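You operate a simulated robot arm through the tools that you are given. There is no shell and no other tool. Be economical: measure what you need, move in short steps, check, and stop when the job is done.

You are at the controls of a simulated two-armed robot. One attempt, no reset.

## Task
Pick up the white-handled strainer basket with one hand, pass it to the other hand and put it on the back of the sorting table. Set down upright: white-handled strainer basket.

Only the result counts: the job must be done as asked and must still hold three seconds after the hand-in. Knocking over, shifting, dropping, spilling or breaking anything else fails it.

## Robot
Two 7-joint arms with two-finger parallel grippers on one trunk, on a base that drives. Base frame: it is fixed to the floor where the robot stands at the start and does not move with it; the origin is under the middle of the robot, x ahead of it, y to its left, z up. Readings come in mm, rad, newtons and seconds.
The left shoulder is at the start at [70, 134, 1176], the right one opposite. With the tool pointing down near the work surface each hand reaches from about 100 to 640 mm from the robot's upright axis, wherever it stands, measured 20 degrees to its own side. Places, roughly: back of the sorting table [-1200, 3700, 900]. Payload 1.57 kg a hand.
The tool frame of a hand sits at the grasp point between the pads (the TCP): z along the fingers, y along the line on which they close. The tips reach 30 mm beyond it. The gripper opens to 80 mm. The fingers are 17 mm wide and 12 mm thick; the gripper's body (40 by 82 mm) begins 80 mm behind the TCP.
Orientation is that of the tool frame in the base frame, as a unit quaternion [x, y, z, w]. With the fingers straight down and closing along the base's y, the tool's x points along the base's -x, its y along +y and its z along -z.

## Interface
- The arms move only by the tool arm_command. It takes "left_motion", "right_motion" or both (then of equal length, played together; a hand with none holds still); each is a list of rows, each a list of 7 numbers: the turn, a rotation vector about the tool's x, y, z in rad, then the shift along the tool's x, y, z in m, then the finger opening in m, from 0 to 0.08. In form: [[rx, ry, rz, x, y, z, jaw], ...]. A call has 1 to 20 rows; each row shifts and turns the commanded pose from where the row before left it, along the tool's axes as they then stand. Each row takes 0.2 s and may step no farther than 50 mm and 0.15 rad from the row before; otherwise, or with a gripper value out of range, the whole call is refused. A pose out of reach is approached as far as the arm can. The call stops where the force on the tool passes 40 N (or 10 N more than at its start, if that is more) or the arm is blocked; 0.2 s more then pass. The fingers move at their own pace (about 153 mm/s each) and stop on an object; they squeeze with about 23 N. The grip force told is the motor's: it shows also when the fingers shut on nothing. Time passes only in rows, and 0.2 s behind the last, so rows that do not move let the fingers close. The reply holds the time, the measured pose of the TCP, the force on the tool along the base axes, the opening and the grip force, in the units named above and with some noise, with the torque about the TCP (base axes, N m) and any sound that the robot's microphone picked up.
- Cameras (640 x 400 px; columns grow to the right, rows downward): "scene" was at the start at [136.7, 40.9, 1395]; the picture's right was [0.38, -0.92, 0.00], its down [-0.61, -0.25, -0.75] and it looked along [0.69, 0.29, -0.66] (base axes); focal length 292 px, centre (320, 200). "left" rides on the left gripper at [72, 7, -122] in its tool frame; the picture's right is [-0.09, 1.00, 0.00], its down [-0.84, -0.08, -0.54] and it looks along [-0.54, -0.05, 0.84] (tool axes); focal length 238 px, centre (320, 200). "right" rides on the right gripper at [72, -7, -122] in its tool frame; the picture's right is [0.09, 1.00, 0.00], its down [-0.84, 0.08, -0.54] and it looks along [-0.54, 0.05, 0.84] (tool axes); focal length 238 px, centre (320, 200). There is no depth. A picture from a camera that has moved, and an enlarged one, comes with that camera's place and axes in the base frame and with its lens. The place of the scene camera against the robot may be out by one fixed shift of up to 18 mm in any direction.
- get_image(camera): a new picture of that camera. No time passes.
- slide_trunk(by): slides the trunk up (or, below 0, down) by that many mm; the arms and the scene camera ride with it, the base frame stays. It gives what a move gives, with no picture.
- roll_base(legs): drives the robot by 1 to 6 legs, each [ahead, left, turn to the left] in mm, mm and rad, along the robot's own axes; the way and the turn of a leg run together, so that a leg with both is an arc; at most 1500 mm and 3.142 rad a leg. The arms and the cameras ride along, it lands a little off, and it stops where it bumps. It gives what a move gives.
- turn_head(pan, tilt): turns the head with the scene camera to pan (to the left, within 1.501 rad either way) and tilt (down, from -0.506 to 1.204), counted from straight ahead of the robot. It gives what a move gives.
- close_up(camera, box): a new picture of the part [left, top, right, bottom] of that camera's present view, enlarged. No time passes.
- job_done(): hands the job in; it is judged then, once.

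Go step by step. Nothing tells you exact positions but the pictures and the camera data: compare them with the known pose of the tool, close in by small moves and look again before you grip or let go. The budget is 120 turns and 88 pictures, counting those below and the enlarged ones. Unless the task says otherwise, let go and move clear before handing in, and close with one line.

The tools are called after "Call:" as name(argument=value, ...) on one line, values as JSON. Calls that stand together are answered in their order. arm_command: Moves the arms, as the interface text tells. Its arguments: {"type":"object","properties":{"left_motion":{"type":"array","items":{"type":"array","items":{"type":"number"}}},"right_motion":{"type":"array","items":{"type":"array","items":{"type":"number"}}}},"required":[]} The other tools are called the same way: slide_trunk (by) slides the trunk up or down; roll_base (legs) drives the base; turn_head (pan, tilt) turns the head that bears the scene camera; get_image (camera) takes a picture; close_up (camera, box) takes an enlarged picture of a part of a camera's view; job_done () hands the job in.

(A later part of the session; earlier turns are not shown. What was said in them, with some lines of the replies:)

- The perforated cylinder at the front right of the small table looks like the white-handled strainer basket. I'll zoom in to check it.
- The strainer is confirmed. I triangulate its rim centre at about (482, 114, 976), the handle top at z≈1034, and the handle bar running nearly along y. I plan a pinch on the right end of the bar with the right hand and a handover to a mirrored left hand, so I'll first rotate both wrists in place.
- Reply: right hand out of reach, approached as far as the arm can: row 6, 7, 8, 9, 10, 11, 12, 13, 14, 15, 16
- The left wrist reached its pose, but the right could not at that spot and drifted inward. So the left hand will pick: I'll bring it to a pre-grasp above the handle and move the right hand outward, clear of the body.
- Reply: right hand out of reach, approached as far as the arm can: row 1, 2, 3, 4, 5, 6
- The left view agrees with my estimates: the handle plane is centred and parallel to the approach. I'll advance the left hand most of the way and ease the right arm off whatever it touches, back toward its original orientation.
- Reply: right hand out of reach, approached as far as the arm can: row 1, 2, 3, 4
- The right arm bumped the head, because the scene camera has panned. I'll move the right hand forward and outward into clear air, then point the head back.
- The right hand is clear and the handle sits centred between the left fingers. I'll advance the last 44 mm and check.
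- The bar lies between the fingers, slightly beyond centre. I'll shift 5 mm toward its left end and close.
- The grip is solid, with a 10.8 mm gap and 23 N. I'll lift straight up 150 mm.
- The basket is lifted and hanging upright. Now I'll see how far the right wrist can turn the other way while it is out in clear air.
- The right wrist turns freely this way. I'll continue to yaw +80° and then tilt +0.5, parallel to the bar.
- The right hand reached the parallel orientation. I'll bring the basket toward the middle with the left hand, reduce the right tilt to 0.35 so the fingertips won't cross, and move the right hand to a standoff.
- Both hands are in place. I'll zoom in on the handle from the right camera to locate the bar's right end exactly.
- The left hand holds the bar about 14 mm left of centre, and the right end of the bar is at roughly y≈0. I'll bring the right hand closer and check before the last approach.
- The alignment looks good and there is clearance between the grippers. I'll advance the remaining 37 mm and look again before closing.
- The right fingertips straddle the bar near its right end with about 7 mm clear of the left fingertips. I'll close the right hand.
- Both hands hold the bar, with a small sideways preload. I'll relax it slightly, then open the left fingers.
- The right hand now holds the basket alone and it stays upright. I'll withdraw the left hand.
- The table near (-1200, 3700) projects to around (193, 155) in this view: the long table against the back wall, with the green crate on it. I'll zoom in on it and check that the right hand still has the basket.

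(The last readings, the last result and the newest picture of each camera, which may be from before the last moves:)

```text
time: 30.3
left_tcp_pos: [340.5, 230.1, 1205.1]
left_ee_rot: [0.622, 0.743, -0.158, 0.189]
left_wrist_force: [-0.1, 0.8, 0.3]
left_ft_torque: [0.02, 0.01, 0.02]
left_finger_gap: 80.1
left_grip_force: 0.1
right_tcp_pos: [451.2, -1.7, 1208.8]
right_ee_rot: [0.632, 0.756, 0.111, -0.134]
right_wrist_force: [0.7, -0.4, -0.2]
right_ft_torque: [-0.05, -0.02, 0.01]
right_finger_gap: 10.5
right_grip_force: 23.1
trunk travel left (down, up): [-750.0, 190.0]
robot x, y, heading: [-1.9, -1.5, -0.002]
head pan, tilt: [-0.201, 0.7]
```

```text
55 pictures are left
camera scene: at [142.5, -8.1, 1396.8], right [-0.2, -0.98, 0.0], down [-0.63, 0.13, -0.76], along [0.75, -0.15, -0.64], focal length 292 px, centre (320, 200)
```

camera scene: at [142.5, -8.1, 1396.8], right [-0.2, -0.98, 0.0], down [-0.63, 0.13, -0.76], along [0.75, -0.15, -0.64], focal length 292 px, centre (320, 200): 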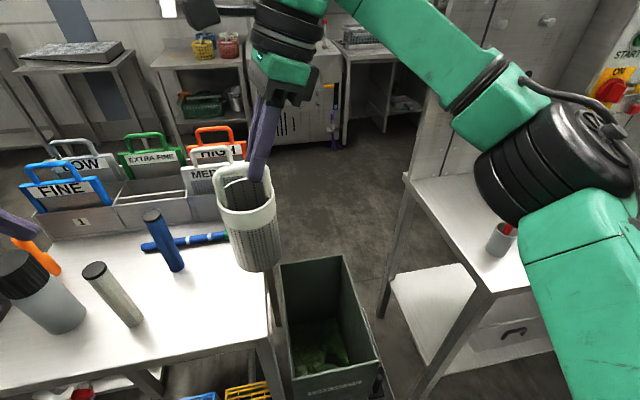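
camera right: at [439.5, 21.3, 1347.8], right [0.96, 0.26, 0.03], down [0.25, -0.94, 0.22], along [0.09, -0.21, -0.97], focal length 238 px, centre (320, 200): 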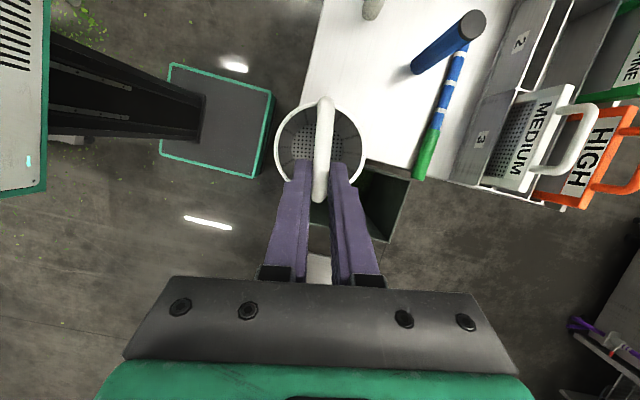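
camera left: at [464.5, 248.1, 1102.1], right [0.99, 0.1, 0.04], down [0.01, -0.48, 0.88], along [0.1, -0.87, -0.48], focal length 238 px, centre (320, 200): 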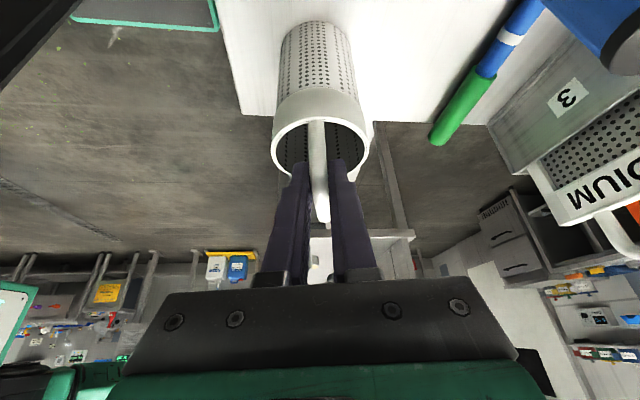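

The basket hangs upright in the right hand. Before driving I need to know the free floor, so I'll look to both sides.

Call:
turn_head(pan=1.5, tilt=0.8)

Call:
get_image(camera="scene")

Call:
turn_head(pan=-1.5, tilt=0.7)

Call:
get_image(camera="scene")

Call:
get_image(camera="left")

```text
time: 32.0
left_tcp_pos: [341.3, 230.1, 1206.2]
left_ee_rot: [0.622, 0.743, -0.158, 0.19]
left_wrist_force: [-0.2, 0.1, -0.7]
left_ft_torque: [0.0, 0.01, 0.02]
left_finger_gap: 80.0
left_grip_force: 0.0
right_tcp_pos: [450.3, -2.1, 1209.2]
right_ee_rot: [0.631, 0.756, 0.111, -0.134]
right_wrist_force: [0.2, -0.3, -0.2]
right_ft_torque: [-0.04, -0.03, 0.02]
right_finger_gap: 10.5
right_grip_force: 22.9
trunk travel left (down, up): [-750.0, 190.0]
robot x, y, heading: [0.8, 1.8, -0.004]
head pan, tilt: [1.499, 0.799]
```

```text
54 pictures are left
camera scene: at [65.1, 89.3, 1388.6], right [1.0, -0.07, 0.0], down [-0.05, -0.72, -0.7], along [0.05, 0.7, -0.72], focal length 292 px, centre (320, 200)
```

scene: 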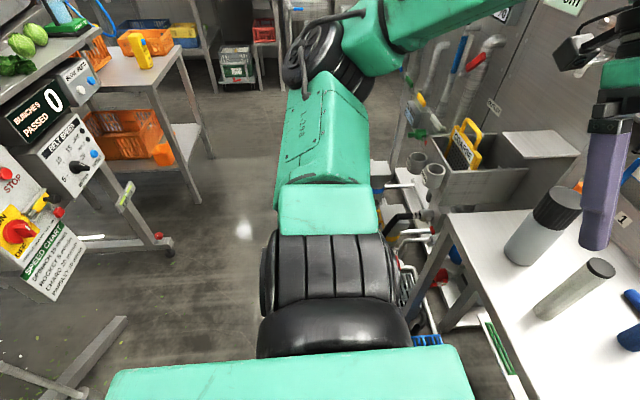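

```text
time: 34.6
left_tcp_pos: [342.5, 229.3, 1206.2]
left_ee_rot: [0.622, 0.743, -0.159, 0.189]
left_wrist_force: [-0.2, -0.3, -0.1]
left_ft_torque: [0.0, 0.01, 0.02]
left_finger_gap: 80.1
left_grip_force: 0.0
right_tcp_pos: [449.7, -2.4, 1209.4]
right_ee_rot: [0.631, 0.756, 0.112, -0.134]
right_wrist_force: [-0.4, 0.4, 0.5]
right_ft_torque: [-0.02, -0.01, 0.0]
right_finger_gap: 10.5
right_grip_force: 23.1
trunk travel left (down, up): [-750.0, 190.0]
robot x, y, heading: [3.9, -3.7, -0.005]
head pan, tilt: [-1.499, 0.7]
```

```text
53 pictures are left
camera scene: at [65.4, -75.9, 1396.9], right [-1.0, -0.07, 0.0], down [-0.05, 0.64, -0.76], along [0.05, -0.76, -0.64], focal length 292 px, centre (320, 200)
```

scene: 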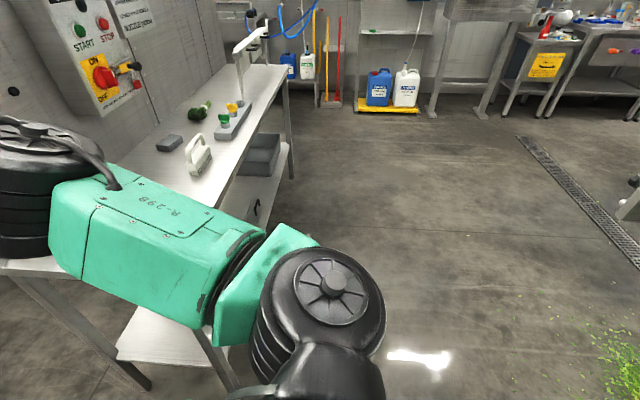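

```text
52 pictures are left
camera left: at [328.1, 350.7, 1277.5], right [0.99, 0.1, 0.04], down [0.01, -0.48, 0.88], along [0.1, -0.87, -0.48], focal length 238 px, centre (320, 200)
```

left: 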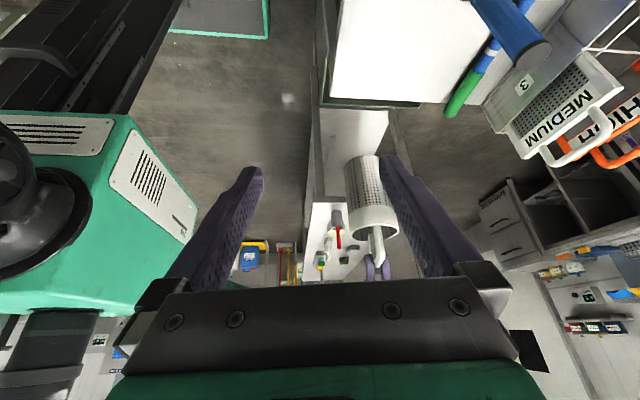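

The floor behind looks free, and an aisle runs toward +y between the conveyor (x < -650) and the machines. I'll back off from the tables, turn partway left, and look around again.

Call:
roll_base(legs=[[-300, 0, 0]])

Call:
turn_head(pan=1.5, tilt=0.5)

Call:
get_image(camera="scene")

```text
time: 36.6
left_tcp_pos: [43.9, 232.0, 1204.5]
left_ee_rot: [0.621, 0.744, -0.16, 0.189]
left_wrist_force: [0.2, 0.3, -1.0]
left_ft_torque: [-0.02, -0.02, -0.02]
left_finger_gap: 80.1
left_grip_force: 0.1
right_tcp_pos: [154.1, -0.6, 1208.3]
right_ee_rot: [0.631, 0.756, 0.111, -0.134]
right_wrist_force: [0.9, 0.0, -0.5]
right_ft_torque: [-0.05, 0.01, -0.01]
right_finger_gap: 10.5
right_grip_force: 23.2
trunk travel left (down, up): [-750.0, 190.0]
robot x, y, heading: [-294.1, -3.1, 0.004]
head pan, tilt: [-1.499, 0.7]
```

```text
time: 39.2
left_tcp_pos: [43.1, 231.7, 1205.5]
left_ee_rot: [0.621, 0.744, -0.158, 0.19]
left_wrist_force: [-0.3, -0.2, 0.4]
left_ft_torque: [0.02, 0.0, -0.01]
left_finger_gap: 79.8
left_grip_force: 0.1
right_tcp_pos: [152.3, -1.2, 1210.5]
right_ee_rot: [0.631, 0.756, 0.112, -0.134]
right_wrist_force: [-0.4, 0.7, 0.6]
right_ft_torque: [-0.03, -0.02, 0.03]
right_finger_gap: 10.4
right_grip_force: 23.1
trunk travel left (down, up): [-750.0, 190.0]
robot x, y, heading: [-298.6, 0.6, 0.003]
head pan, tilt: [1.499, 0.499]
```

```text
51 pictures are left
camera scene: at [-232.6, 99.4, 1414.6], right [1.0, -0.07, 0.0], down [-0.03, -0.48, -0.88], along [0.06, 0.88, -0.48], focal length 292 px, centre (320, 200)
```

scene: 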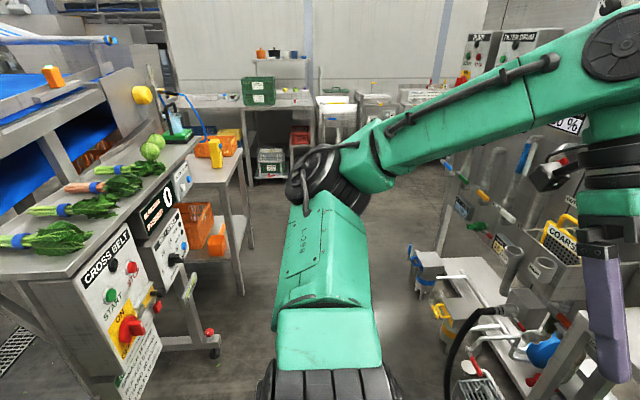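

The conveyor end sits at about y≥600, x≤-730, and its top is below elbow height, so turning here is fine. I'll turn left 90°.

Call:
roll_base(legs=[[0, 0, 0.785], [0, 0, 0.785]])

Call:
turn_head(pan=0.0, tilt=0.45)

Call:
get_image(camera="scene")

```text
time: 43.8
left_tcp_pos: [-532.8, 339.1, 1205.9]
left_ee_rot: [-0.093, 0.964, 0.023, 0.246]
left_wrist_force: [0.0, 1.1, -0.2]
left_ft_torque: [0.01, -0.01, -0.02]
left_finger_gap: 80.1
left_grip_force: 0.2
right_tcp_pos: [-302.3, 449.1, 1209.5]
right_ee_rot: [-0.094, 0.98, -0.017, -0.174]
right_wrist_force: [-0.3, 0.0, 0.5]
right_ft_torque: [0.02, -0.01, 0.03]
right_finger_gap: 10.6
right_grip_force: 22.7
trunk travel left (down, up): [-750.0, 190.0]
robot x, y, heading: [-301.2, 0.2, 1.584]
head pan, tilt: [1.499, 0.499]
```

```text
time: 45.4
left_tcp_pos: [-534.3, 337.8, 1205.6]
left_ee_rot: [-0.093, 0.964, 0.024, 0.246]
left_wrist_force: [-0.9, -1.1, -0.5]
left_ft_torque: [-0.01, 0.01, 0.0]
left_finger_gap: 80.1
left_grip_force: 0.0
right_tcp_pos: [-303.1, 449.6, 1208.5]
right_ee_rot: [-0.094, 0.98, -0.017, -0.173]
right_wrist_force: [0.3, 1.0, 0.1]
right_ft_torque: [0.0, -0.04, 0.0]
right_finger_gap: 10.4
right_grip_force: 23.0
trunk travel left (down, up): [-750.0, 190.0]
robot x, y, heading: [-296.3, 0.6, 1.589]
head pan, tilt: [0.0, 0.45]
```

```text
50 pictures are left
camera scene: at [-291.7, 150.8, 1419.0], right [1.0, 0.02, 0.0], down [0.01, -0.44, -0.9], along [-0.01, 0.9, -0.44], focal length 292 px, centre (320, 200)
```

scene: 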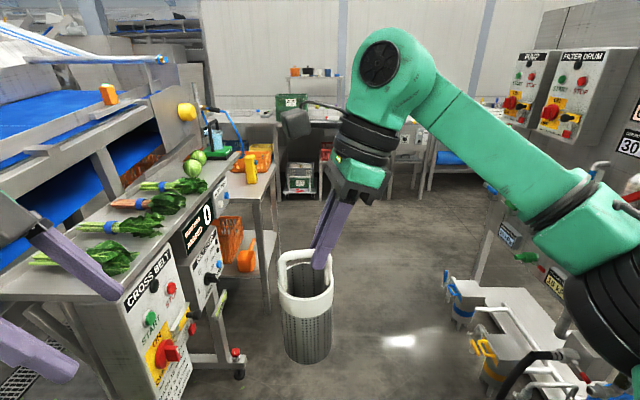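

The aisle ahead is clear between the conveyor foot at x≈-690 and the floor fittings at x≈430. I'll shift right to its middle, drive forward, and look at the sorting table.

Call:
roll_base(legs=[[0, -180, -0.018], [1300, 0, 0]])

Call:
get_image(camera="scene")

```text
time: 53.1
left_tcp_pos: [-354.7, 1660.6, 1206.9]
left_ee_rot: [-0.087, 0.965, 0.022, 0.247]
left_wrist_force: [1.1, 0.2, -0.1]
left_ft_torque: [-0.01, 0.0, -0.01]
left_finger_gap: 79.9
left_grip_force: 0.0
right_tcp_pos: [-122.2, 1768.3, 1208.2]
right_ee_rot: [-0.09, 0.981, -0.016, -0.173]
right_wrist_force: [-0.4, -0.1, 0.3]
right_ft_torque: [-0.01, -0.04, -0.01]
right_finger_gap: 10.3
right_grip_force: 23.0
trunk travel left (down, up): [-750.0, 190.0]
robot x, y, heading: [-122.1, 1318.5, 1.572]
head pan, tilt: [0.0, 0.45]
```

```text
49 pictures are left
camera scene: at [-114.4, 1469.9, 1419.1], right [1.0, 0.0, 0.0], down [0.0, -0.44, -0.9], along [0.0, 0.9, -0.44], focal length 292 px, centre (320, 200)
```

scene: 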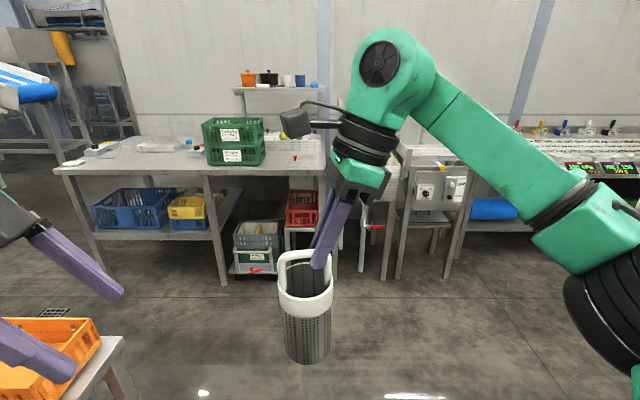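

The table top measures about z≈820, spanning y≈3030–3700, with free space between the white tray (x≈-1300) and the green crates (x≈-715). I'll drive closer, staying short of the table edge.

Call:
roll_base(legs=[[1050, 0, 0], [0, 800, 0]])

Call:
get_image(camera="scene")

```text
time: 62.4
left_tcp_pos: [-1145.9, 2711.8, 1205.9]
left_ee_rot: [-0.084, 0.965, 0.021, 0.247]
left_wrist_force: [-0.3, 0.3, 0.9]
left_ft_torque: [0.01, -0.03, 0.04]
left_finger_gap: 80.1
left_grip_force: 0.0
right_tcp_pos: [-913.5, 2820.8, 1209.2]
right_ee_rot: [-0.086, 0.981, -0.015, -0.174]
right_wrist_force: [0.6, -0.2, -0.4]
right_ft_torque: [0.03, -0.03, 0.04]
right_finger_gap: 10.4
right_grip_force: 22.8
trunk travel left (down, up): [-750.0, 190.0]
robot x, y, heading: [-918.3, 2370.9, 1.568]
head pan, tilt: [0.0, 0.45]
```

```text
48 pictures are left
camera scene: at [-908.5, 2521.0, 1419.0], right [1.0, 0.0, 0.0], down [0.0, -0.44, -0.9], along [0.0, 0.9, -0.44], focal length 292 px, centre (320, 200)
```

scene: 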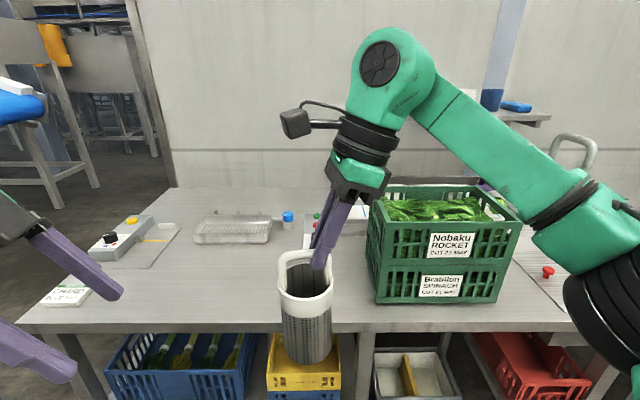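

The back edge is at about y≈3850, so reaching y≈3700 from the front is long. I'll test how far the right arm extends forward with the basket in this free air.

Call:
arm_command(right_motion=[[0, 0, 0, -0.0065, 0.0394, -0.0024, 0], [0, 0, 0, -0.0065, 0.0394, -0.0024, 0], [0, 0, 0, -0.0065, 0.0394, -0.0024, 0], [0, 0, 0, -0.0065, 0.0394, -0.0024, 0], [0, 0, 0, -0.0065, 0.0394, -0.0024, 0]])

Call:
get_image(camera="scene")

```text
time: 63.6
left_tcp_pos: [-1148.8, 2712.5, 1205.6]
left_ee_rot: [-0.084, 0.965, 0.021, 0.248]
left_wrist_force: [-0.2, -0.4, -0.8]
left_ft_torque: [0.03, 0.02, 0.04]
left_finger_gap: 79.9
left_grip_force: 0.1
right_tcp_pos: [-915.8, 2900.1, 1204.0]
right_ee_rot: [-0.089, 0.981, -0.013, -0.172]
right_wrist_force: [0.6, -0.2, -0.3]
right_ft_torque: [0.03, -0.07, -0.02]
right_finger_gap: 10.5
right_grip_force: 23.2
right hand out of reach, approached as far as the arm can: row 2, 3, 4, 5
trunk travel left (down, up): [-750.0, 190.0]
robot x, y, heading: [-921.6, 2368.4, 1.565]
head pan, tilt: [0.0, 0.45]
```

```text
47 pictures are left
camera scene: at [-910.7, 2521.4, 1419.0], right [1.0, 0.0, 0.0], down [0.0, -0.44, -0.9], along [0.0, 0.9, -0.44], focal length 292 px, centre (320, 200)
```

scene: 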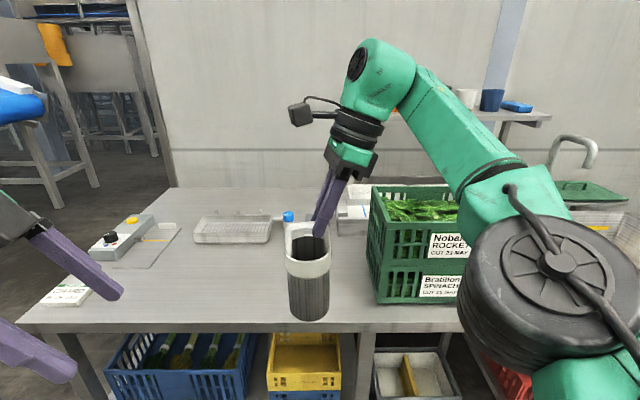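

Forward reach here is about 530–600 mm, so the front approach falls short of the back strip. I'll look closely at the back of the table and its left end to plan a side approach.

Call:
close_up(camera="scene", box=[20, 140, 380, 340])

Call:
turn_head(pan=0.7, tilt=0.45)

Call:
get_image(camera="scene")

```text
1.78 times, centred on (200, 240) of scene
camera zoom: at [-910.7, 2521.4, 1419.0], right [1.0, 0.0, 0.0], down [0.0, -0.44, -0.9], along [0.0, 0.9, -0.44], focal length 520 px, centre (533, 129)
```

zoom: 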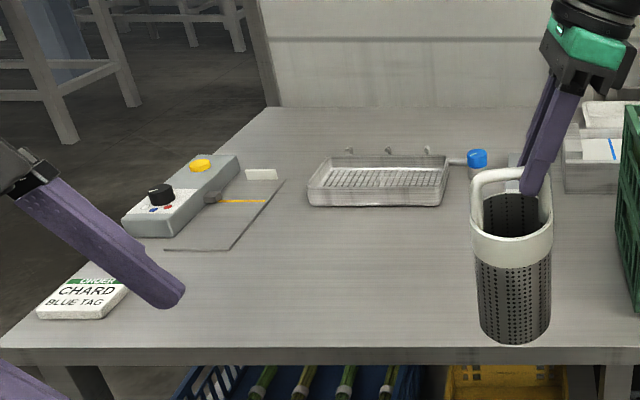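

```text
time: 64.7
left_tcp_pos: [-1148.4, 2712.4, 1206.9]
left_ee_rot: [-0.084, 0.965, 0.022, 0.246]
left_wrist_force: [0.0, 0.2, -0.9]
left_ft_torque: [0.0, 0.01, 0.03]
left_finger_gap: 80.0
left_grip_force: 0.1
right_tcp_pos: [-914.7, 2900.0, 1204.6]
right_ee_rot: [-0.09, 0.981, -0.014, -0.172]
right_wrist_force: [1.1, 0.2, 1.0]
right_ft_torque: [-0.01, -0.02, 0.01]
right_finger_gap: 10.5
right_grip_force: 22.7
trunk travel left (down, up): [-750.0, 190.0]
robot x, y, heading: [-918.3, 2372.3, 1.568]
head pan, tilt: [0.7, 0.45]
```

```text
45 pictures are left
camera scene: at [-968.6, 2499.9, 1419.0], right [0.77, 0.64, 0.0], down [0.28, -0.33, -0.9], along [-0.58, 0.69, -0.44], focal length 292 px, centre (320, 200)
```

scene: 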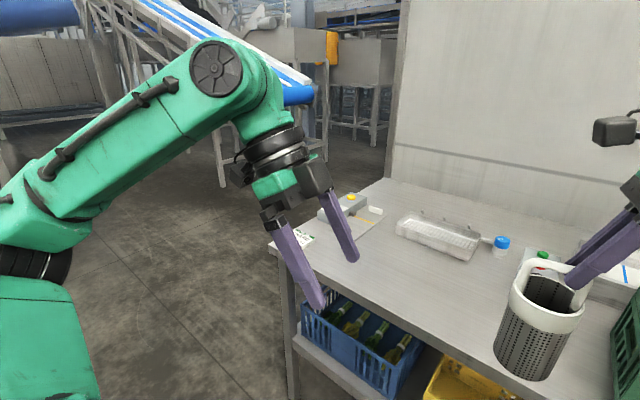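

The goal strip around (-1200, 3700) is behind the white tray and free, and it can be reached from the table's left end. To gain reach I'll pull the right hand back a little and yaw it clockwise about the vertical.

Call:
arm_command(right_motion=[[0, 0, 0, 0.0065, -0.0394, 0.0024, 0], [0, 0, 0, 0.0065, -0.0394, 0.0024, 0], [-0.048, 0, 0.1315, 0, 0, 0, 0], [-0.048, 0, 0.1315, 0, 0, 0, 0], [-0.048, 0, 0.1315, 0, 0, 0, 0], [-0.048, 0, 0.1315, 0, 0, 0, 0], [-0.048, 0, 0.1315, 0, 0, 0, 0]])

Call:
turn_head(pan=0, tilt=0.45)

Call:
get_image(camera="scene")

```text
time: 66.3
left_tcp_pos: [-1147.4, 2711.9, 1205.6]
left_ee_rot: [-0.083, 0.965, 0.021, 0.246]
left_wrist_force: [0.5, 0.3, 0.1]
left_ft_torque: [0.0, 0.01, -0.03]
left_finger_gap: 80.2
left_grip_force: 0.1
right_tcp_pos: [-911.3, 2819.2, 1204.2]
right_ee_rot: [0.256, 0.951, 0.045, -0.168]
right_wrist_force: [-0.2, -0.2, -1.2]
right_ft_torque: [-0.04, -0.05, 0.03]
right_finger_gap: 10.9
right_grip_force: 22.8
trunk travel left (down, up): [-750.0, 190.0]
robot x, y, heading: [-918.2, 2369.7, 1.57]
head pan, tilt: [0.7, 0.45]
```

```text
time: 67.3
left_tcp_pos: [-1148.3, 2712.2, 1205.7]
left_ee_rot: [-0.084, 0.965, 0.021, 0.246]
left_wrist_force: [-0.9, 0.3, 0.8]
left_ft_torque: [-0.02, -0.01, -0.01]
left_finger_gap: 80.1
left_grip_force: 0.0
right_tcp_pos: [-911.3, 2820.3, 1203.9]
right_ee_rot: [0.255, 0.951, 0.046, -0.168]
right_wrist_force: [-0.2, -0.3, 0.4]
right_ft_torque: [-0.03, -0.03, 0.04]
right_finger_gap: 10.5
right_grip_force: 22.7
trunk travel left (down, up): [-750.0, 190.0]
robot x, y, heading: [-917.2, 2371.1, 1.567]
head pan, tilt: [0.0, 0.45]
```

```text
44 pictures are left
camera scene: at [-909.4, 2521.0, 1419.0], right [1.0, 0.0, 0.0], down [0.0, -0.44, -0.9], along [0.0, 0.9, -0.44], focal length 292 px, centre (320, 200)
```

scene: 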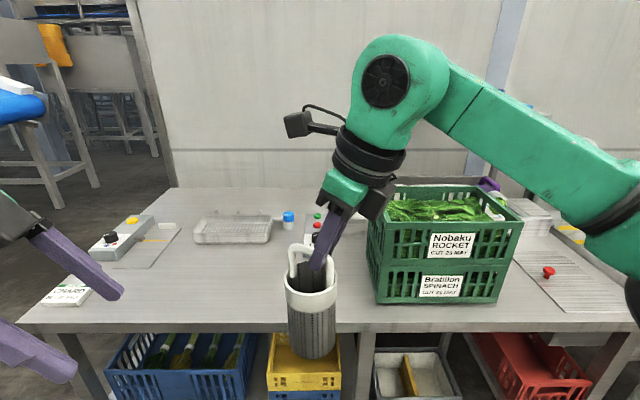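

That works, and the basket stays upright. I'll yaw another 40° so the hand's tilt points forward.

Call:
arm_command(right_motion=[[-0.048, 0, 0.1315, 0, 0, 0, 0], [-0.048, 0, 0.1315, 0, 0, 0, 0], [-0.048, 0, 0.1315, 0, 0, 0, 0], [-0.048, 0, 0.1315, 0, 0, 0, 0], [-0.048, 0, 0.1315, 0, 0, 0, 0]])

Call:
get_image(camera="scene")

```text
time: 68.5
left_tcp_pos: [-1147.0, 2712.6, 1205.6]
left_ee_rot: [-0.083, 0.965, 0.021, 0.246]
left_wrist_force: [0.2, 0.5, -0.1]
left_ft_torque: [-0.01, 0.0, 0.0]
left_finger_gap: 80.0
left_grip_force: 0.1
right_tcp_pos: [-912.0, 2818.2, 1205.6]
right_ee_rot: [0.568, 0.805, 0.099, -0.142]
right_wrist_force: [0.1, -1.0, 0.0]
right_ft_torque: [-0.01, 0.0, -0.02]
right_finger_gap: 10.7
right_grip_force: 22.9
trunk travel left (down, up): [-750.0, 190.0]
robot x, y, heading: [-919.9, 2368.9, 1.57]
head pan, tilt: [0.0, 0.45]
```

```text
43 pictures are left
camera scene: at [-909.9, 2520.8, 1419.0], right [1.0, 0.0, 0.0], down [0.0, -0.44, -0.9], along [0.0, 0.9, -0.44], focal length 292 px, centre (320, 200)
```

scene: 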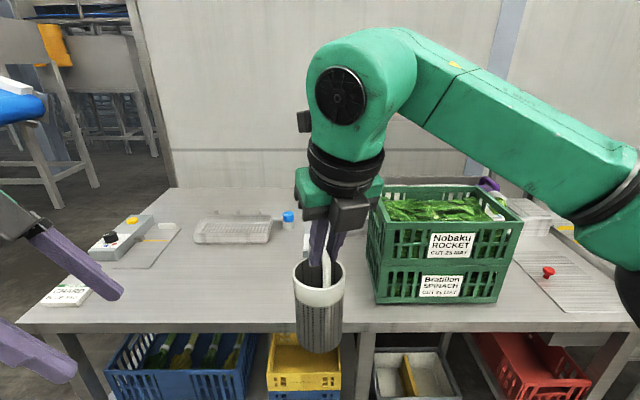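

The hand now leans forward, which gives enough reach. I'll tuck the left hand back, then drive left past the table's corner and look.

Call:
arm_command(left_motion=[[0, 0, 0, 0.0054, -0.0345, -0.0029, 0.04], [0, 0, 0, 0.0054, -0.0345, -0.0029, 0.04], [0, 0, 0, 0.0054, -0.0345, -0.0029, 0.04], [0, 0, 0, 0.0054, -0.0345, -0.0029, 0.04]])

Call:
roll_base(legs=[[-60, 0, 0], [0, 1230, 0]])

Call:
get_image(camera="scene")

```text
time: 69.5
left_tcp_pos: [-1148.1, 2569.6, 1206.6]
left_ee_rot: [-0.084, 0.965, 0.022, 0.247]
left_wrist_force: [-0.5, -1.0, 1.4]
left_ft_torque: [0.02, 0.04, 0.06]
left_finger_gap: 40.0
left_grip_force: 0.0
right_tcp_pos: [-911.3, 2816.9, 1204.7]
right_ee_rot: [0.566, 0.806, 0.101, -0.143]
right_wrist_force: [-0.3, -0.3, 0.1]
right_ft_torque: [0.0, -0.03, 0.01]
right_finger_gap: 10.4
right_grip_force: 22.7
trunk travel left (down, up): [-750.0, 190.0]
robot x, y, heading: [-918.1, 2371.2, 1.571]
head pan, tilt: [0.0, 0.45]
```

```text
time: 76.3
left_tcp_pos: [-2370.9, 2507.9, 1206.7]
left_ee_rot: [-0.088, 0.965, 0.022, 0.246]
left_wrist_force: [0.0, -1.2, -0.1]
left_ft_torque: [-0.03, 0.01, -0.03]
left_finger_gap: 40.1
left_grip_force: 0.0
right_tcp_pos: [-2136.2, 2757.4, 1204.1]
right_ee_rot: [0.563, 0.808, 0.1, -0.142]
right_wrist_force: [-0.5, -0.7, -0.1]
right_ft_torque: [-0.06, -0.02, 0.0]
right_finger_gap: 10.6
right_grip_force: 23.2
trunk travel left (down, up): [-750.0, 190.0]
robot x, y, heading: [-2137.6, 2306.4, 1.58]
head pan, tilt: [0.0, 0.45]
```

```text
42 pictures are left
camera scene: at [-2131.4, 2459.1, 1419.0], right [1.0, 0.01, 0.0], down [0.0, -0.44, -0.9], along [0.0, 0.9, -0.44], focal length 292 px, centre (320, 200)
```

scene: 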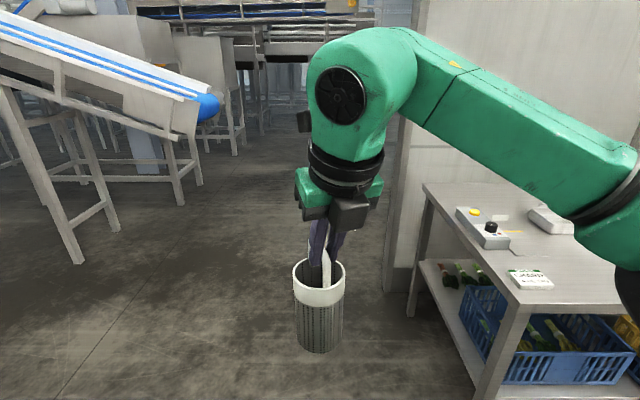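

The left end of the table (x≈-1580) is open, with the wall post at about (-1650, 3970) and the conveyor end at about (-2690, 4300). I'll drive forward beside the table and turn right to face along it.

Call:
roll_base(legs=[[1130, 0, 0], [0, 0, -0.7]])

Call:
get_image(camera="scene")

```text
time: 84.0
left_tcp_pos: [-2189.2, 3760.3, 1206.2]
left_ee_rot: [0.254, 0.935, -0.065, 0.238]
left_wrist_force: [0.6, 0.5, 0.4]
left_ft_torque: [0.01, -0.02, 0.02]
left_finger_gap: 40.0
left_grip_force: 0.1
right_tcp_pos: [-1848.7, 3795.8, 1204.3]
right_ee_rot: [0.808, 0.563, 0.142, -0.1]
right_wrist_force: [-0.1, 0.2, 0.4]
right_ft_torque: [-0.05, 0.03, 0.0]
right_finger_gap: 10.4
right_grip_force: 23.0
trunk travel left (down, up): [-750.0, 190.0]
robot x, y, heading: [-2142.4, 3457.7, 0.867]
head pan, tilt: [0.0, 0.45]
```

```text
41 pictures are left
camera scene: at [-2042.9, 3575.3, 1419.0], right [0.76, -0.65, 0.0], down [-0.28, -0.33, -0.9], along [0.58, 0.69, -0.44], focal length 292 px, centre (320, 200)
```

scene: 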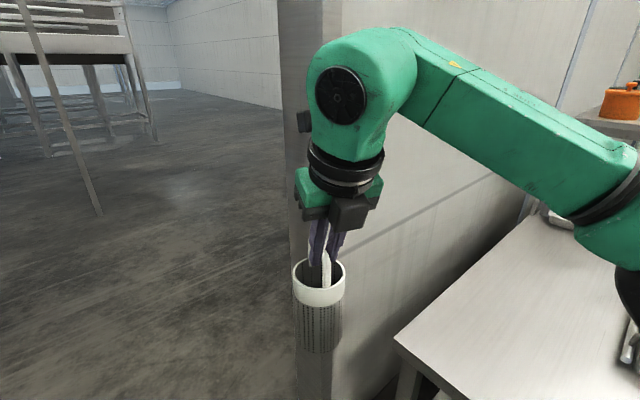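

Clear so far. I'll finish the turn to about 0.25 rad and look.

Call:
roll_base(legs=[[0, 0, -0.617]])

Call:
get_image(camera="scene")

```text
time: 86.1
left_tcp_pos: [-2006.9, 3732.4, 1207.2]
left_ee_rot: [0.522, 0.816, -0.134, 0.208]
left_wrist_force: [-0.1, 0.0, 0.0]
left_ft_torque: [-0.03, 0.03, -0.01]
left_finger_gap: 40.2
left_grip_force: 0.1
right_tcp_pos: [-1708.6, 3566.6, 1204.1]
right_ee_rot: [0.94, 0.295, 0.165, -0.052]
right_wrist_force: [-0.3, 0.1, 0.0]
right_ft_torque: [-0.02, 0.05, 0.0]
right_finger_gap: 10.4
right_grip_force: 23.4
trunk travel left (down, up): [-750.0, 190.0]
robot x, y, heading: [-2142.2, 3461.5, 0.26]
head pan, tilt: [0.0, 0.45]
```

```text
40 pictures are left
camera scene: at [-1997.2, 3503.3, 1419.0], right [0.25, -0.97, 0.0], down [-0.42, -0.11, -0.9], along [0.87, 0.23, -0.44], focal length 292 px, centre (320, 200)
```

scene: 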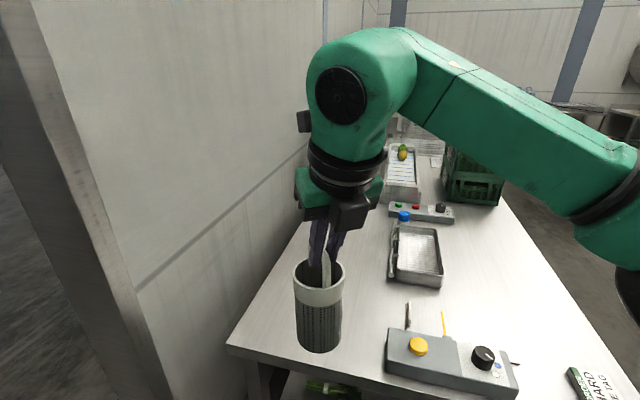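

The table's back strip is free ahead. The left hand's camera would pass close to the wall end, so I'll move the left hand inward first, then drive ahead 300 mm.

Call:
arm_command(left_motion=[[0, 0, 0, -0.026, -0.0052, 0.0142, 0.04], [0, 0, 0, -0.026, -0.0052, 0.0142, 0.04], [0, 0, 0, -0.026, -0.0052, 0.0142, 0.04]])

Call:
roll_base(legs=[[200, 0, 0]])

Call:
turn_head(pan=0.6, tilt=0.4)

Call:
get_image(camera="scene")

```text
time: 86.9
left_tcp_pos: [-1981.2, 3643.0, 1208.0]
left_ee_rot: [0.521, 0.817, -0.133, 0.208]
left_wrist_force: [-0.3, 0.1, 0.0]
left_ft_torque: [0.02, 0.0, 0.02]
left_finger_gap: 40.0
left_grip_force: 0.1
right_tcp_pos: [-1707.6, 3565.1, 1204.8]
right_ee_rot: [0.94, 0.294, 0.167, -0.052]
right_wrist_force: [0.2, 0.4, 0.1]
right_ft_torque: [0.01, 0.03, -0.01]
right_finger_gap: 10.5
right_grip_force: 23.0
trunk travel left (down, up): [-750.0, 190.0]
robot x, y, heading: [-2141.6, 3458.5, 0.254]
head pan, tilt: [0.0, 0.45]
```

```text
time: 88.5
left_tcp_pos: [-1788.9, 3695.8, 1207.1]
left_ee_rot: [0.523, 0.815, -0.133, 0.209]
left_wrist_force: [-0.4, 0.2, -0.5]
left_ft_torque: [-0.03, -0.03, -0.01]
left_finger_gap: 39.8
left_grip_force: 0.0
right_tcp_pos: [-1515.2, 3614.9, 1205.8]
right_ee_rot: [0.94, 0.293, 0.167, -0.051]
right_wrist_force: [0.5, -1.2, 0.1]
right_ft_torque: [0.01, 0.03, -0.02]
right_finger_gap: 10.5
right_grip_force: 23.0
trunk travel left (down, up): [-750.0, 190.0]
robot x, y, heading: [-1949.1, 3505.5, 0.255]
head pan, tilt: [0.0, 0.45]
```

```text
time: 89.5
left_tcp_pos: [-1787.3, 3695.7, 1207.2]
left_ee_rot: [0.523, 0.816, -0.133, 0.208]
left_wrist_force: [-0.4, -0.1, 0.1]
left_ft_torque: [0.03, -0.03, -0.01]
left_finger_gap: 40.0
left_grip_force: 0.0
right_tcp_pos: [-1513.4, 3616.7, 1204.7]
right_ee_rot: [0.94, 0.293, 0.166, -0.052]
right_wrist_force: [-0.3, 1.0, 0.9]
right_ft_torque: [-0.01, 0.04, -0.02]
right_finger_gap: 10.3
right_grip_force: 23.2
trunk travel left (down, up): [-750.0, 190.0]
robot x, y, heading: [-1953.4, 3513.3, 0.248]
head pan, tilt: [0.6, 0.4]
```

```text
39 pictures are left
camera scene: at [-1830.9, 3600.0, 1423.7], right [0.75, -0.66, 0.0], down [-0.26, -0.29, -0.92], along [0.6, 0.69, -0.39], focal length 292 px, centre (320, 200)
```

scene: 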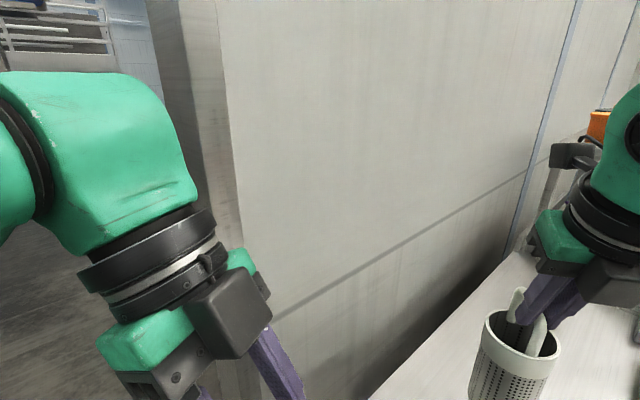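

The wall end is still clear of the left arm. I'll advance another 75 mm, then look again.

Call:
roll_base(legs=[[75, 0, 0]])

Call:
get_image(camera="scene")

```text
time: 90.5
left_tcp_pos: [-1719.2, 3712.7, 1208.0]
left_ee_rot: [0.523, 0.816, -0.131, 0.209]
left_wrist_force: [-0.5, 0.4, 0.3]
left_ft_torque: [0.02, 0.0, 0.04]
left_finger_gap: 39.9
left_grip_force: 0.0
right_tcp_pos: [-1445.5, 3633.4, 1205.0]
right_ee_rot: [0.94, 0.293, 0.167, -0.051]
right_wrist_force: [-0.3, -0.5, 0.0]
right_ft_torque: [-0.01, 0.0, 0.02]
right_finger_gap: 10.5
right_grip_force: 23.0
trunk travel left (down, up): [-750.0, 190.0]
robot x, y, heading: [-1877.8, 3529.3, 0.258]
head pan, tilt: [0.6, 0.4]
```

```text
38 pictures are left
camera scene: at [-1763.3, 3617.8, 1424.2], right [0.76, -0.66, 0.0], down [-0.25, -0.29, -0.92], along [0.61, 0.7, -0.39], focal length 292 px, centre (320, 200)
```

scene: 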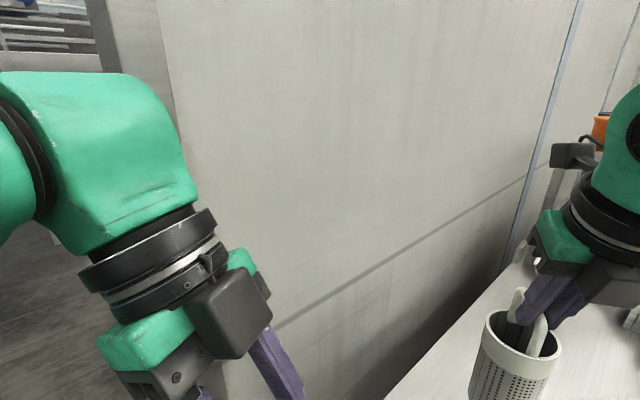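

There is still clearance. Now I'll extend and lower the basket over the free back strip, to TCP z≈1080.

Call:
turn_head(pan=0.0, tilt=0.6)

Call:
arm_command(right_motion=[[0, 0, 0, 0.01617, 0.00884, 0.02254, 0], [0, 0, 0, 0.01617, 0.00884, 0.02254, 0], [0, 0, 0, 0.01617, 0.00884, 0.02254, 0], [0, 0, 0, 0.01617, 0.00884, 0.02254, 0], [0, 0, 0, 0.01617, 0.00884, 0.02254, 0], [0, 0, 0, 0.01617, 0.00884, 0.02254, 0], [0, 0, 0, 0.01617, 0.00884, 0.02254, 0], [0, 0, 0, 0.01617, 0.00884, 0.02254, 0]])

Call:
get_image(camera="scene")

Call:
get_image(camera="right")

```text
time: 91.5
left_tcp_pos: [-1716.5, 3715.3, 1206.8]
left_ee_rot: [0.522, 0.816, -0.133, 0.209]
left_wrist_force: [0.0, 0.6, 0.1]
left_ft_torque: [0.0, -0.04, 0.01]
left_finger_gap: 40.0
left_grip_force: 0.1
right_tcp_pos: [-1442.8, 3634.5, 1204.8]
right_ee_rot: [0.94, 0.293, 0.166, -0.052]
right_wrist_force: [-0.3, 0.1, 0.7]
right_ft_torque: [-0.06, -0.01, -0.02]
right_finger_gap: 10.3
right_grip_force: 22.5
trunk travel left (down, up): [-750.0, 190.0]
robot x, y, heading: [-1876.2, 3524.5, 0.254]
head pan, tilt: [0.0, 0.6]
```

```text
time: 93.3
left_tcp_pos: [-1715.2, 3716.8, 1207.0]
left_ee_rot: [0.523, 0.816, -0.134, 0.208]
left_wrist_force: [-0.5, -0.5, -0.1]
left_ft_torque: [-0.02, -0.01, -0.01]
left_finger_gap: 40.2
left_grip_force: 0.2
right_tcp_pos: [-1255.1, 3681.8, 1077.7]
right_ee_rot: [0.94, 0.295, 0.166, -0.05]
right_wrist_force: [0.2, 0.9, 0.5]
right_ft_torque: [0.0, 0.02, 0.0]
right_finger_gap: 10.6
right_grip_force: 23.0
right hand out of reach, approached as far as the arm can: row 8
trunk travel left (down, up): [-750.0, 190.0]
robot x, y, heading: [-1875.0, 3530.2, 0.255]
head pan, tilt: [0.0, 0.6]
```

```text
37 pictures are left
camera scene: at [-1733.9, 3573.7, 1405.4], right [0.25, -0.97, 0.0], down [-0.55, -0.14, -0.82], along [0.8, 0.21, -0.57], focal length 292 px, centre (320, 200)
```

scene: 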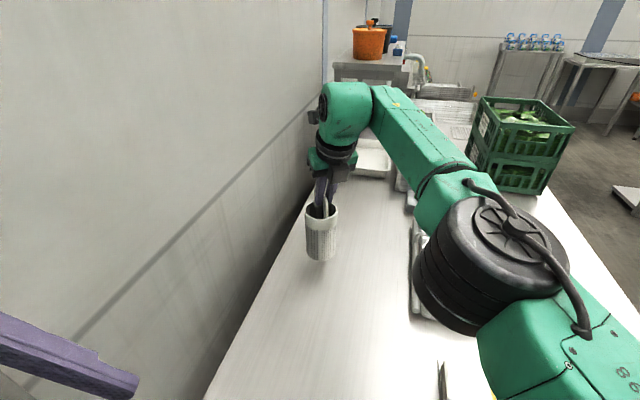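

```text
36 pictures are left
camera right: at [-1237.4, 3701.2, 1215.8], right [0.64, -0.77, 0.03], down [-0.75, -0.62, 0.22], along [-0.15, -0.17, -0.97], focal length 238 px, centre (320, 200)
```

right: 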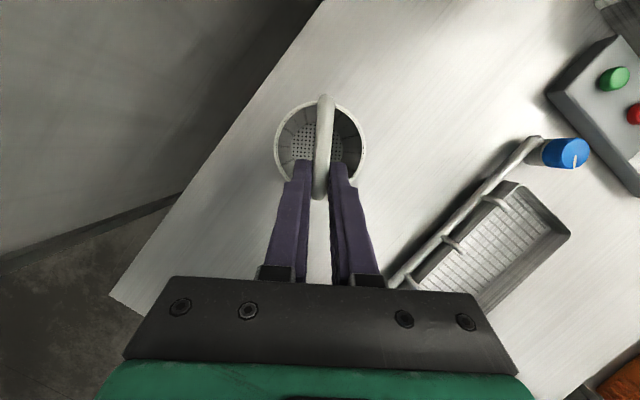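

The basket is over a clear patch behind the tray. I'll lower it gently and watch the force.

Call:
arm_command(right_motion=[[0, 0, 0, -0.0034, 0, 0.0094, 0], [0, 0, 0, -0.0034, 0, 0.0094, 0], [0, 0, 0, -0.0034, 0, 0.0094, 0], [0, 0, 0, -0.0017, 0, 0.0047, 0], [0, 0, 0, -0.0017, 0, 0.0047, 0]])

Call:
close_up(camera="scene", box=[240, 120, 400, 300])

```text
time: 94.5
left_tcp_pos: [-1716.8, 3714.1, 1207.8]
left_ee_rot: [0.524, 0.815, -0.134, 0.209]
left_wrist_force: [-1.1, 0.8, -0.6]
left_ft_torque: [0.02, -0.01, -0.03]
left_finger_gap: 40.0
left_grip_force: 0.0
right_tcp_pos: [-1255.4, 3680.2, 1041.0]
right_ee_rot: [0.94, 0.293, 0.17, -0.052]
right_wrist_force: [1.1, 2.2, 8.6]
right_ft_torque: [0.37, -0.56, 0.01]
right_finger_gap: 10.6
right_grip_force: 23.0
trunk travel left (down, up): [-750.0, 190.0]
robot x, y, heading: [-1873.9, 3525.9, 0.257]
head pan, tilt: [0.0, 0.6]
```

```text
2.22 times, centred on (320, 210) of scene
camera zoom: at [-1736.2, 3571.0, 1405.9], right [0.25, -0.97, 0.0], down [-0.55, -0.14, -0.83], along [0.8, 0.21, -0.56], focal length 649 px, centre (320, 178)
```

zoom: 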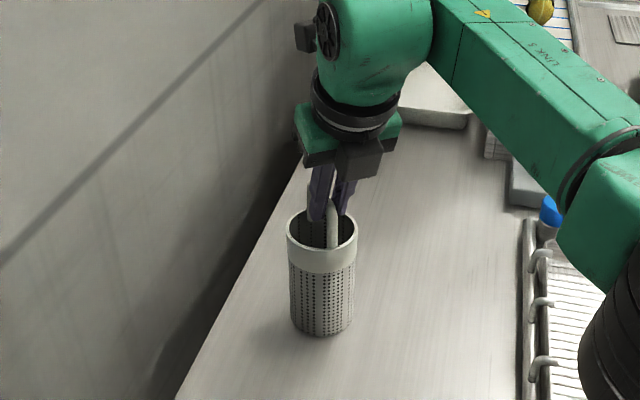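

The basket has touched the table with about 8 N upward force and looks upright. I'll open the fingers a little and check.

Call:
arm_command(right_motion=[[0, 0, 0, 0, 0, 0, 0.014], [0, 0, 0, 0, 0, 0, 0.02], [0, 0, 0, 0, 0, 0, 0.03], [0, 0, 0, 0, 0, 0, 0.045], [0, 0, 0, 0, 0, 0, 0.06]])

Call:
close_up(camera="scene", box=[240, 120, 400, 300])

Call:
get_image(camera="right")

```text
time: 95.7
left_tcp_pos: [-1715.8, 3714.8, 1207.6]
left_ee_rot: [0.522, 0.816, -0.132, 0.209]
left_wrist_force: [0.6, 0.0, -1.0]
left_ft_torque: [-0.01, 0.01, 0.02]
left_finger_gap: 39.9
left_grip_force: 0.1
right_tcp_pos: [-1255.9, 3678.9, 1039.8]
right_ee_rot: [0.94, 0.293, 0.167, -0.052]
right_wrist_force: [-0.8, 0.1, 0.9]
right_ft_torque: [0.01, -0.06, 0.03]
right_finger_gap: 60.2
right_grip_force: 0.0
trunk travel left (down, up): [-750.0, 190.0]
robot x, y, heading: [-1881.0, 3528.1, 0.253]
head pan, tilt: [0.0, 0.6]
```

```text
2.22 times, centred on (320, 210) of scene
camera zoom: at [-1734.4, 3571.3, 1405.5], right [0.25, -0.97, 0.0], down [-0.55, -0.14, -0.83], along [0.8, 0.21, -0.56], focal length 649 px, centre (320, 178)
```

zoom: 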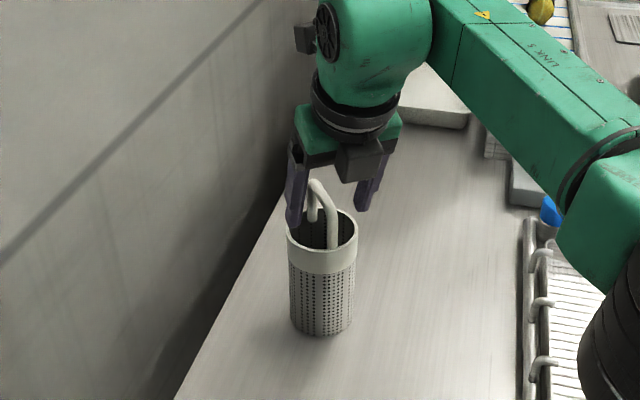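

```text
33 pictures are left
camera right: at [-1237.8, 3698.8, 1177.7], right [0.64, -0.77, 0.03], down [-0.76, -0.62, 0.22], along [-0.15, -0.17, -0.97], focal length 238 px, centre (320, 200)
```

right: 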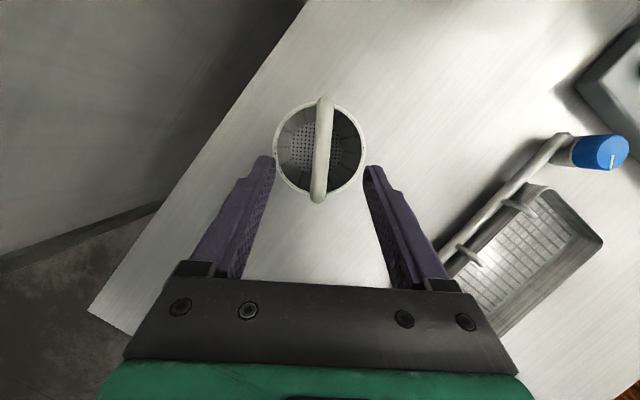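

It stands upright on its own. I'll withdraw the right hand along its axis, then up and back.

Call:
arm_command(right_motion=[[0, 0, 0, 0, 0, -0.015, 0.06], [0, 0, 0, 0, 0, -0.02, 0.06], [0, 0, 0, 0, 0, -0.02, 0.06], [0, 0, 0, -0.0102, -0.005, -0.03, 0.06], [0, 0, 0, -0.0102, -0.005, -0.03, 0.06], [0, 0, 0, -0.0102, -0.005, -0.03, 0.06], [0, 0, 0, -0.0102, -0.005, -0.03, 0.06]])

Call:
get_image(camera="scene")

Call:
get_image(camera="right")

```text
time: 97.3
left_tcp_pos: [-1717.4, 3714.0, 1208.2]
left_ee_rot: [0.523, 0.816, -0.132, 0.209]
left_wrist_force: [-0.5, -0.4, -0.1]
left_ft_torque: [0.03, -0.01, 0.01]
left_finger_gap: 40.1
left_grip_force: 0.0
right_tcp_pos: [-1348.4, 3637.1, 1190.8]
right_ee_rot: [0.94, 0.293, 0.167, -0.051]
right_wrist_force: [0.0, 0.3, -1.1]
right_ft_torque: [0.02, -0.01, -0.02]
right_finger_gap: 59.8
right_grip_force: 0.0
trunk travel left (down, up): [-750.0, 190.0]
robot x, y, heading: [-1874.3, 3528.2, 0.254]
head pan, tilt: [0.0, 0.6]
```

```text
32 pictures are left
camera scene: at [-1735.5, 3570.5, 1405.6], right [0.25, -0.97, 0.0], down [-0.55, -0.14, -0.83], along [0.8, 0.21, -0.56], focal length 292 px, centre (320, 200)
```

scene: 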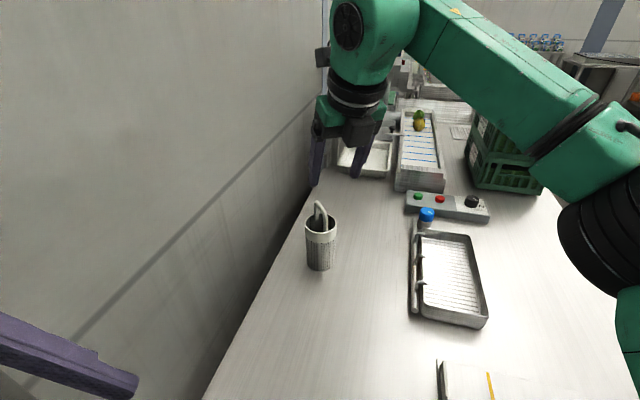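

```text
31 pictures are left
camera right: at [-1330.3, 3658.1, 1330.1], right [0.64, -0.77, 0.03], down [-0.76, -0.62, 0.22], along [-0.15, -0.17, -0.97], focal length 238 px, centre (320, 200)
```

right: 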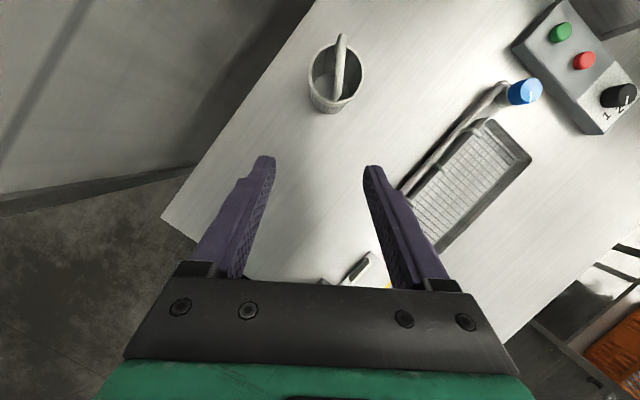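

The basket stands upright on the back of the sorting table, both hands are clear and nothing else has moved. I'm handing in.

Call:
job_done()

```text
The job is handed in.
```

The white-handled strainer basket was picked up with the left hand, passed to the right, and set down upright at the back of the sorting table, at about (-1230, 3695). I saw nothing else disturbed.
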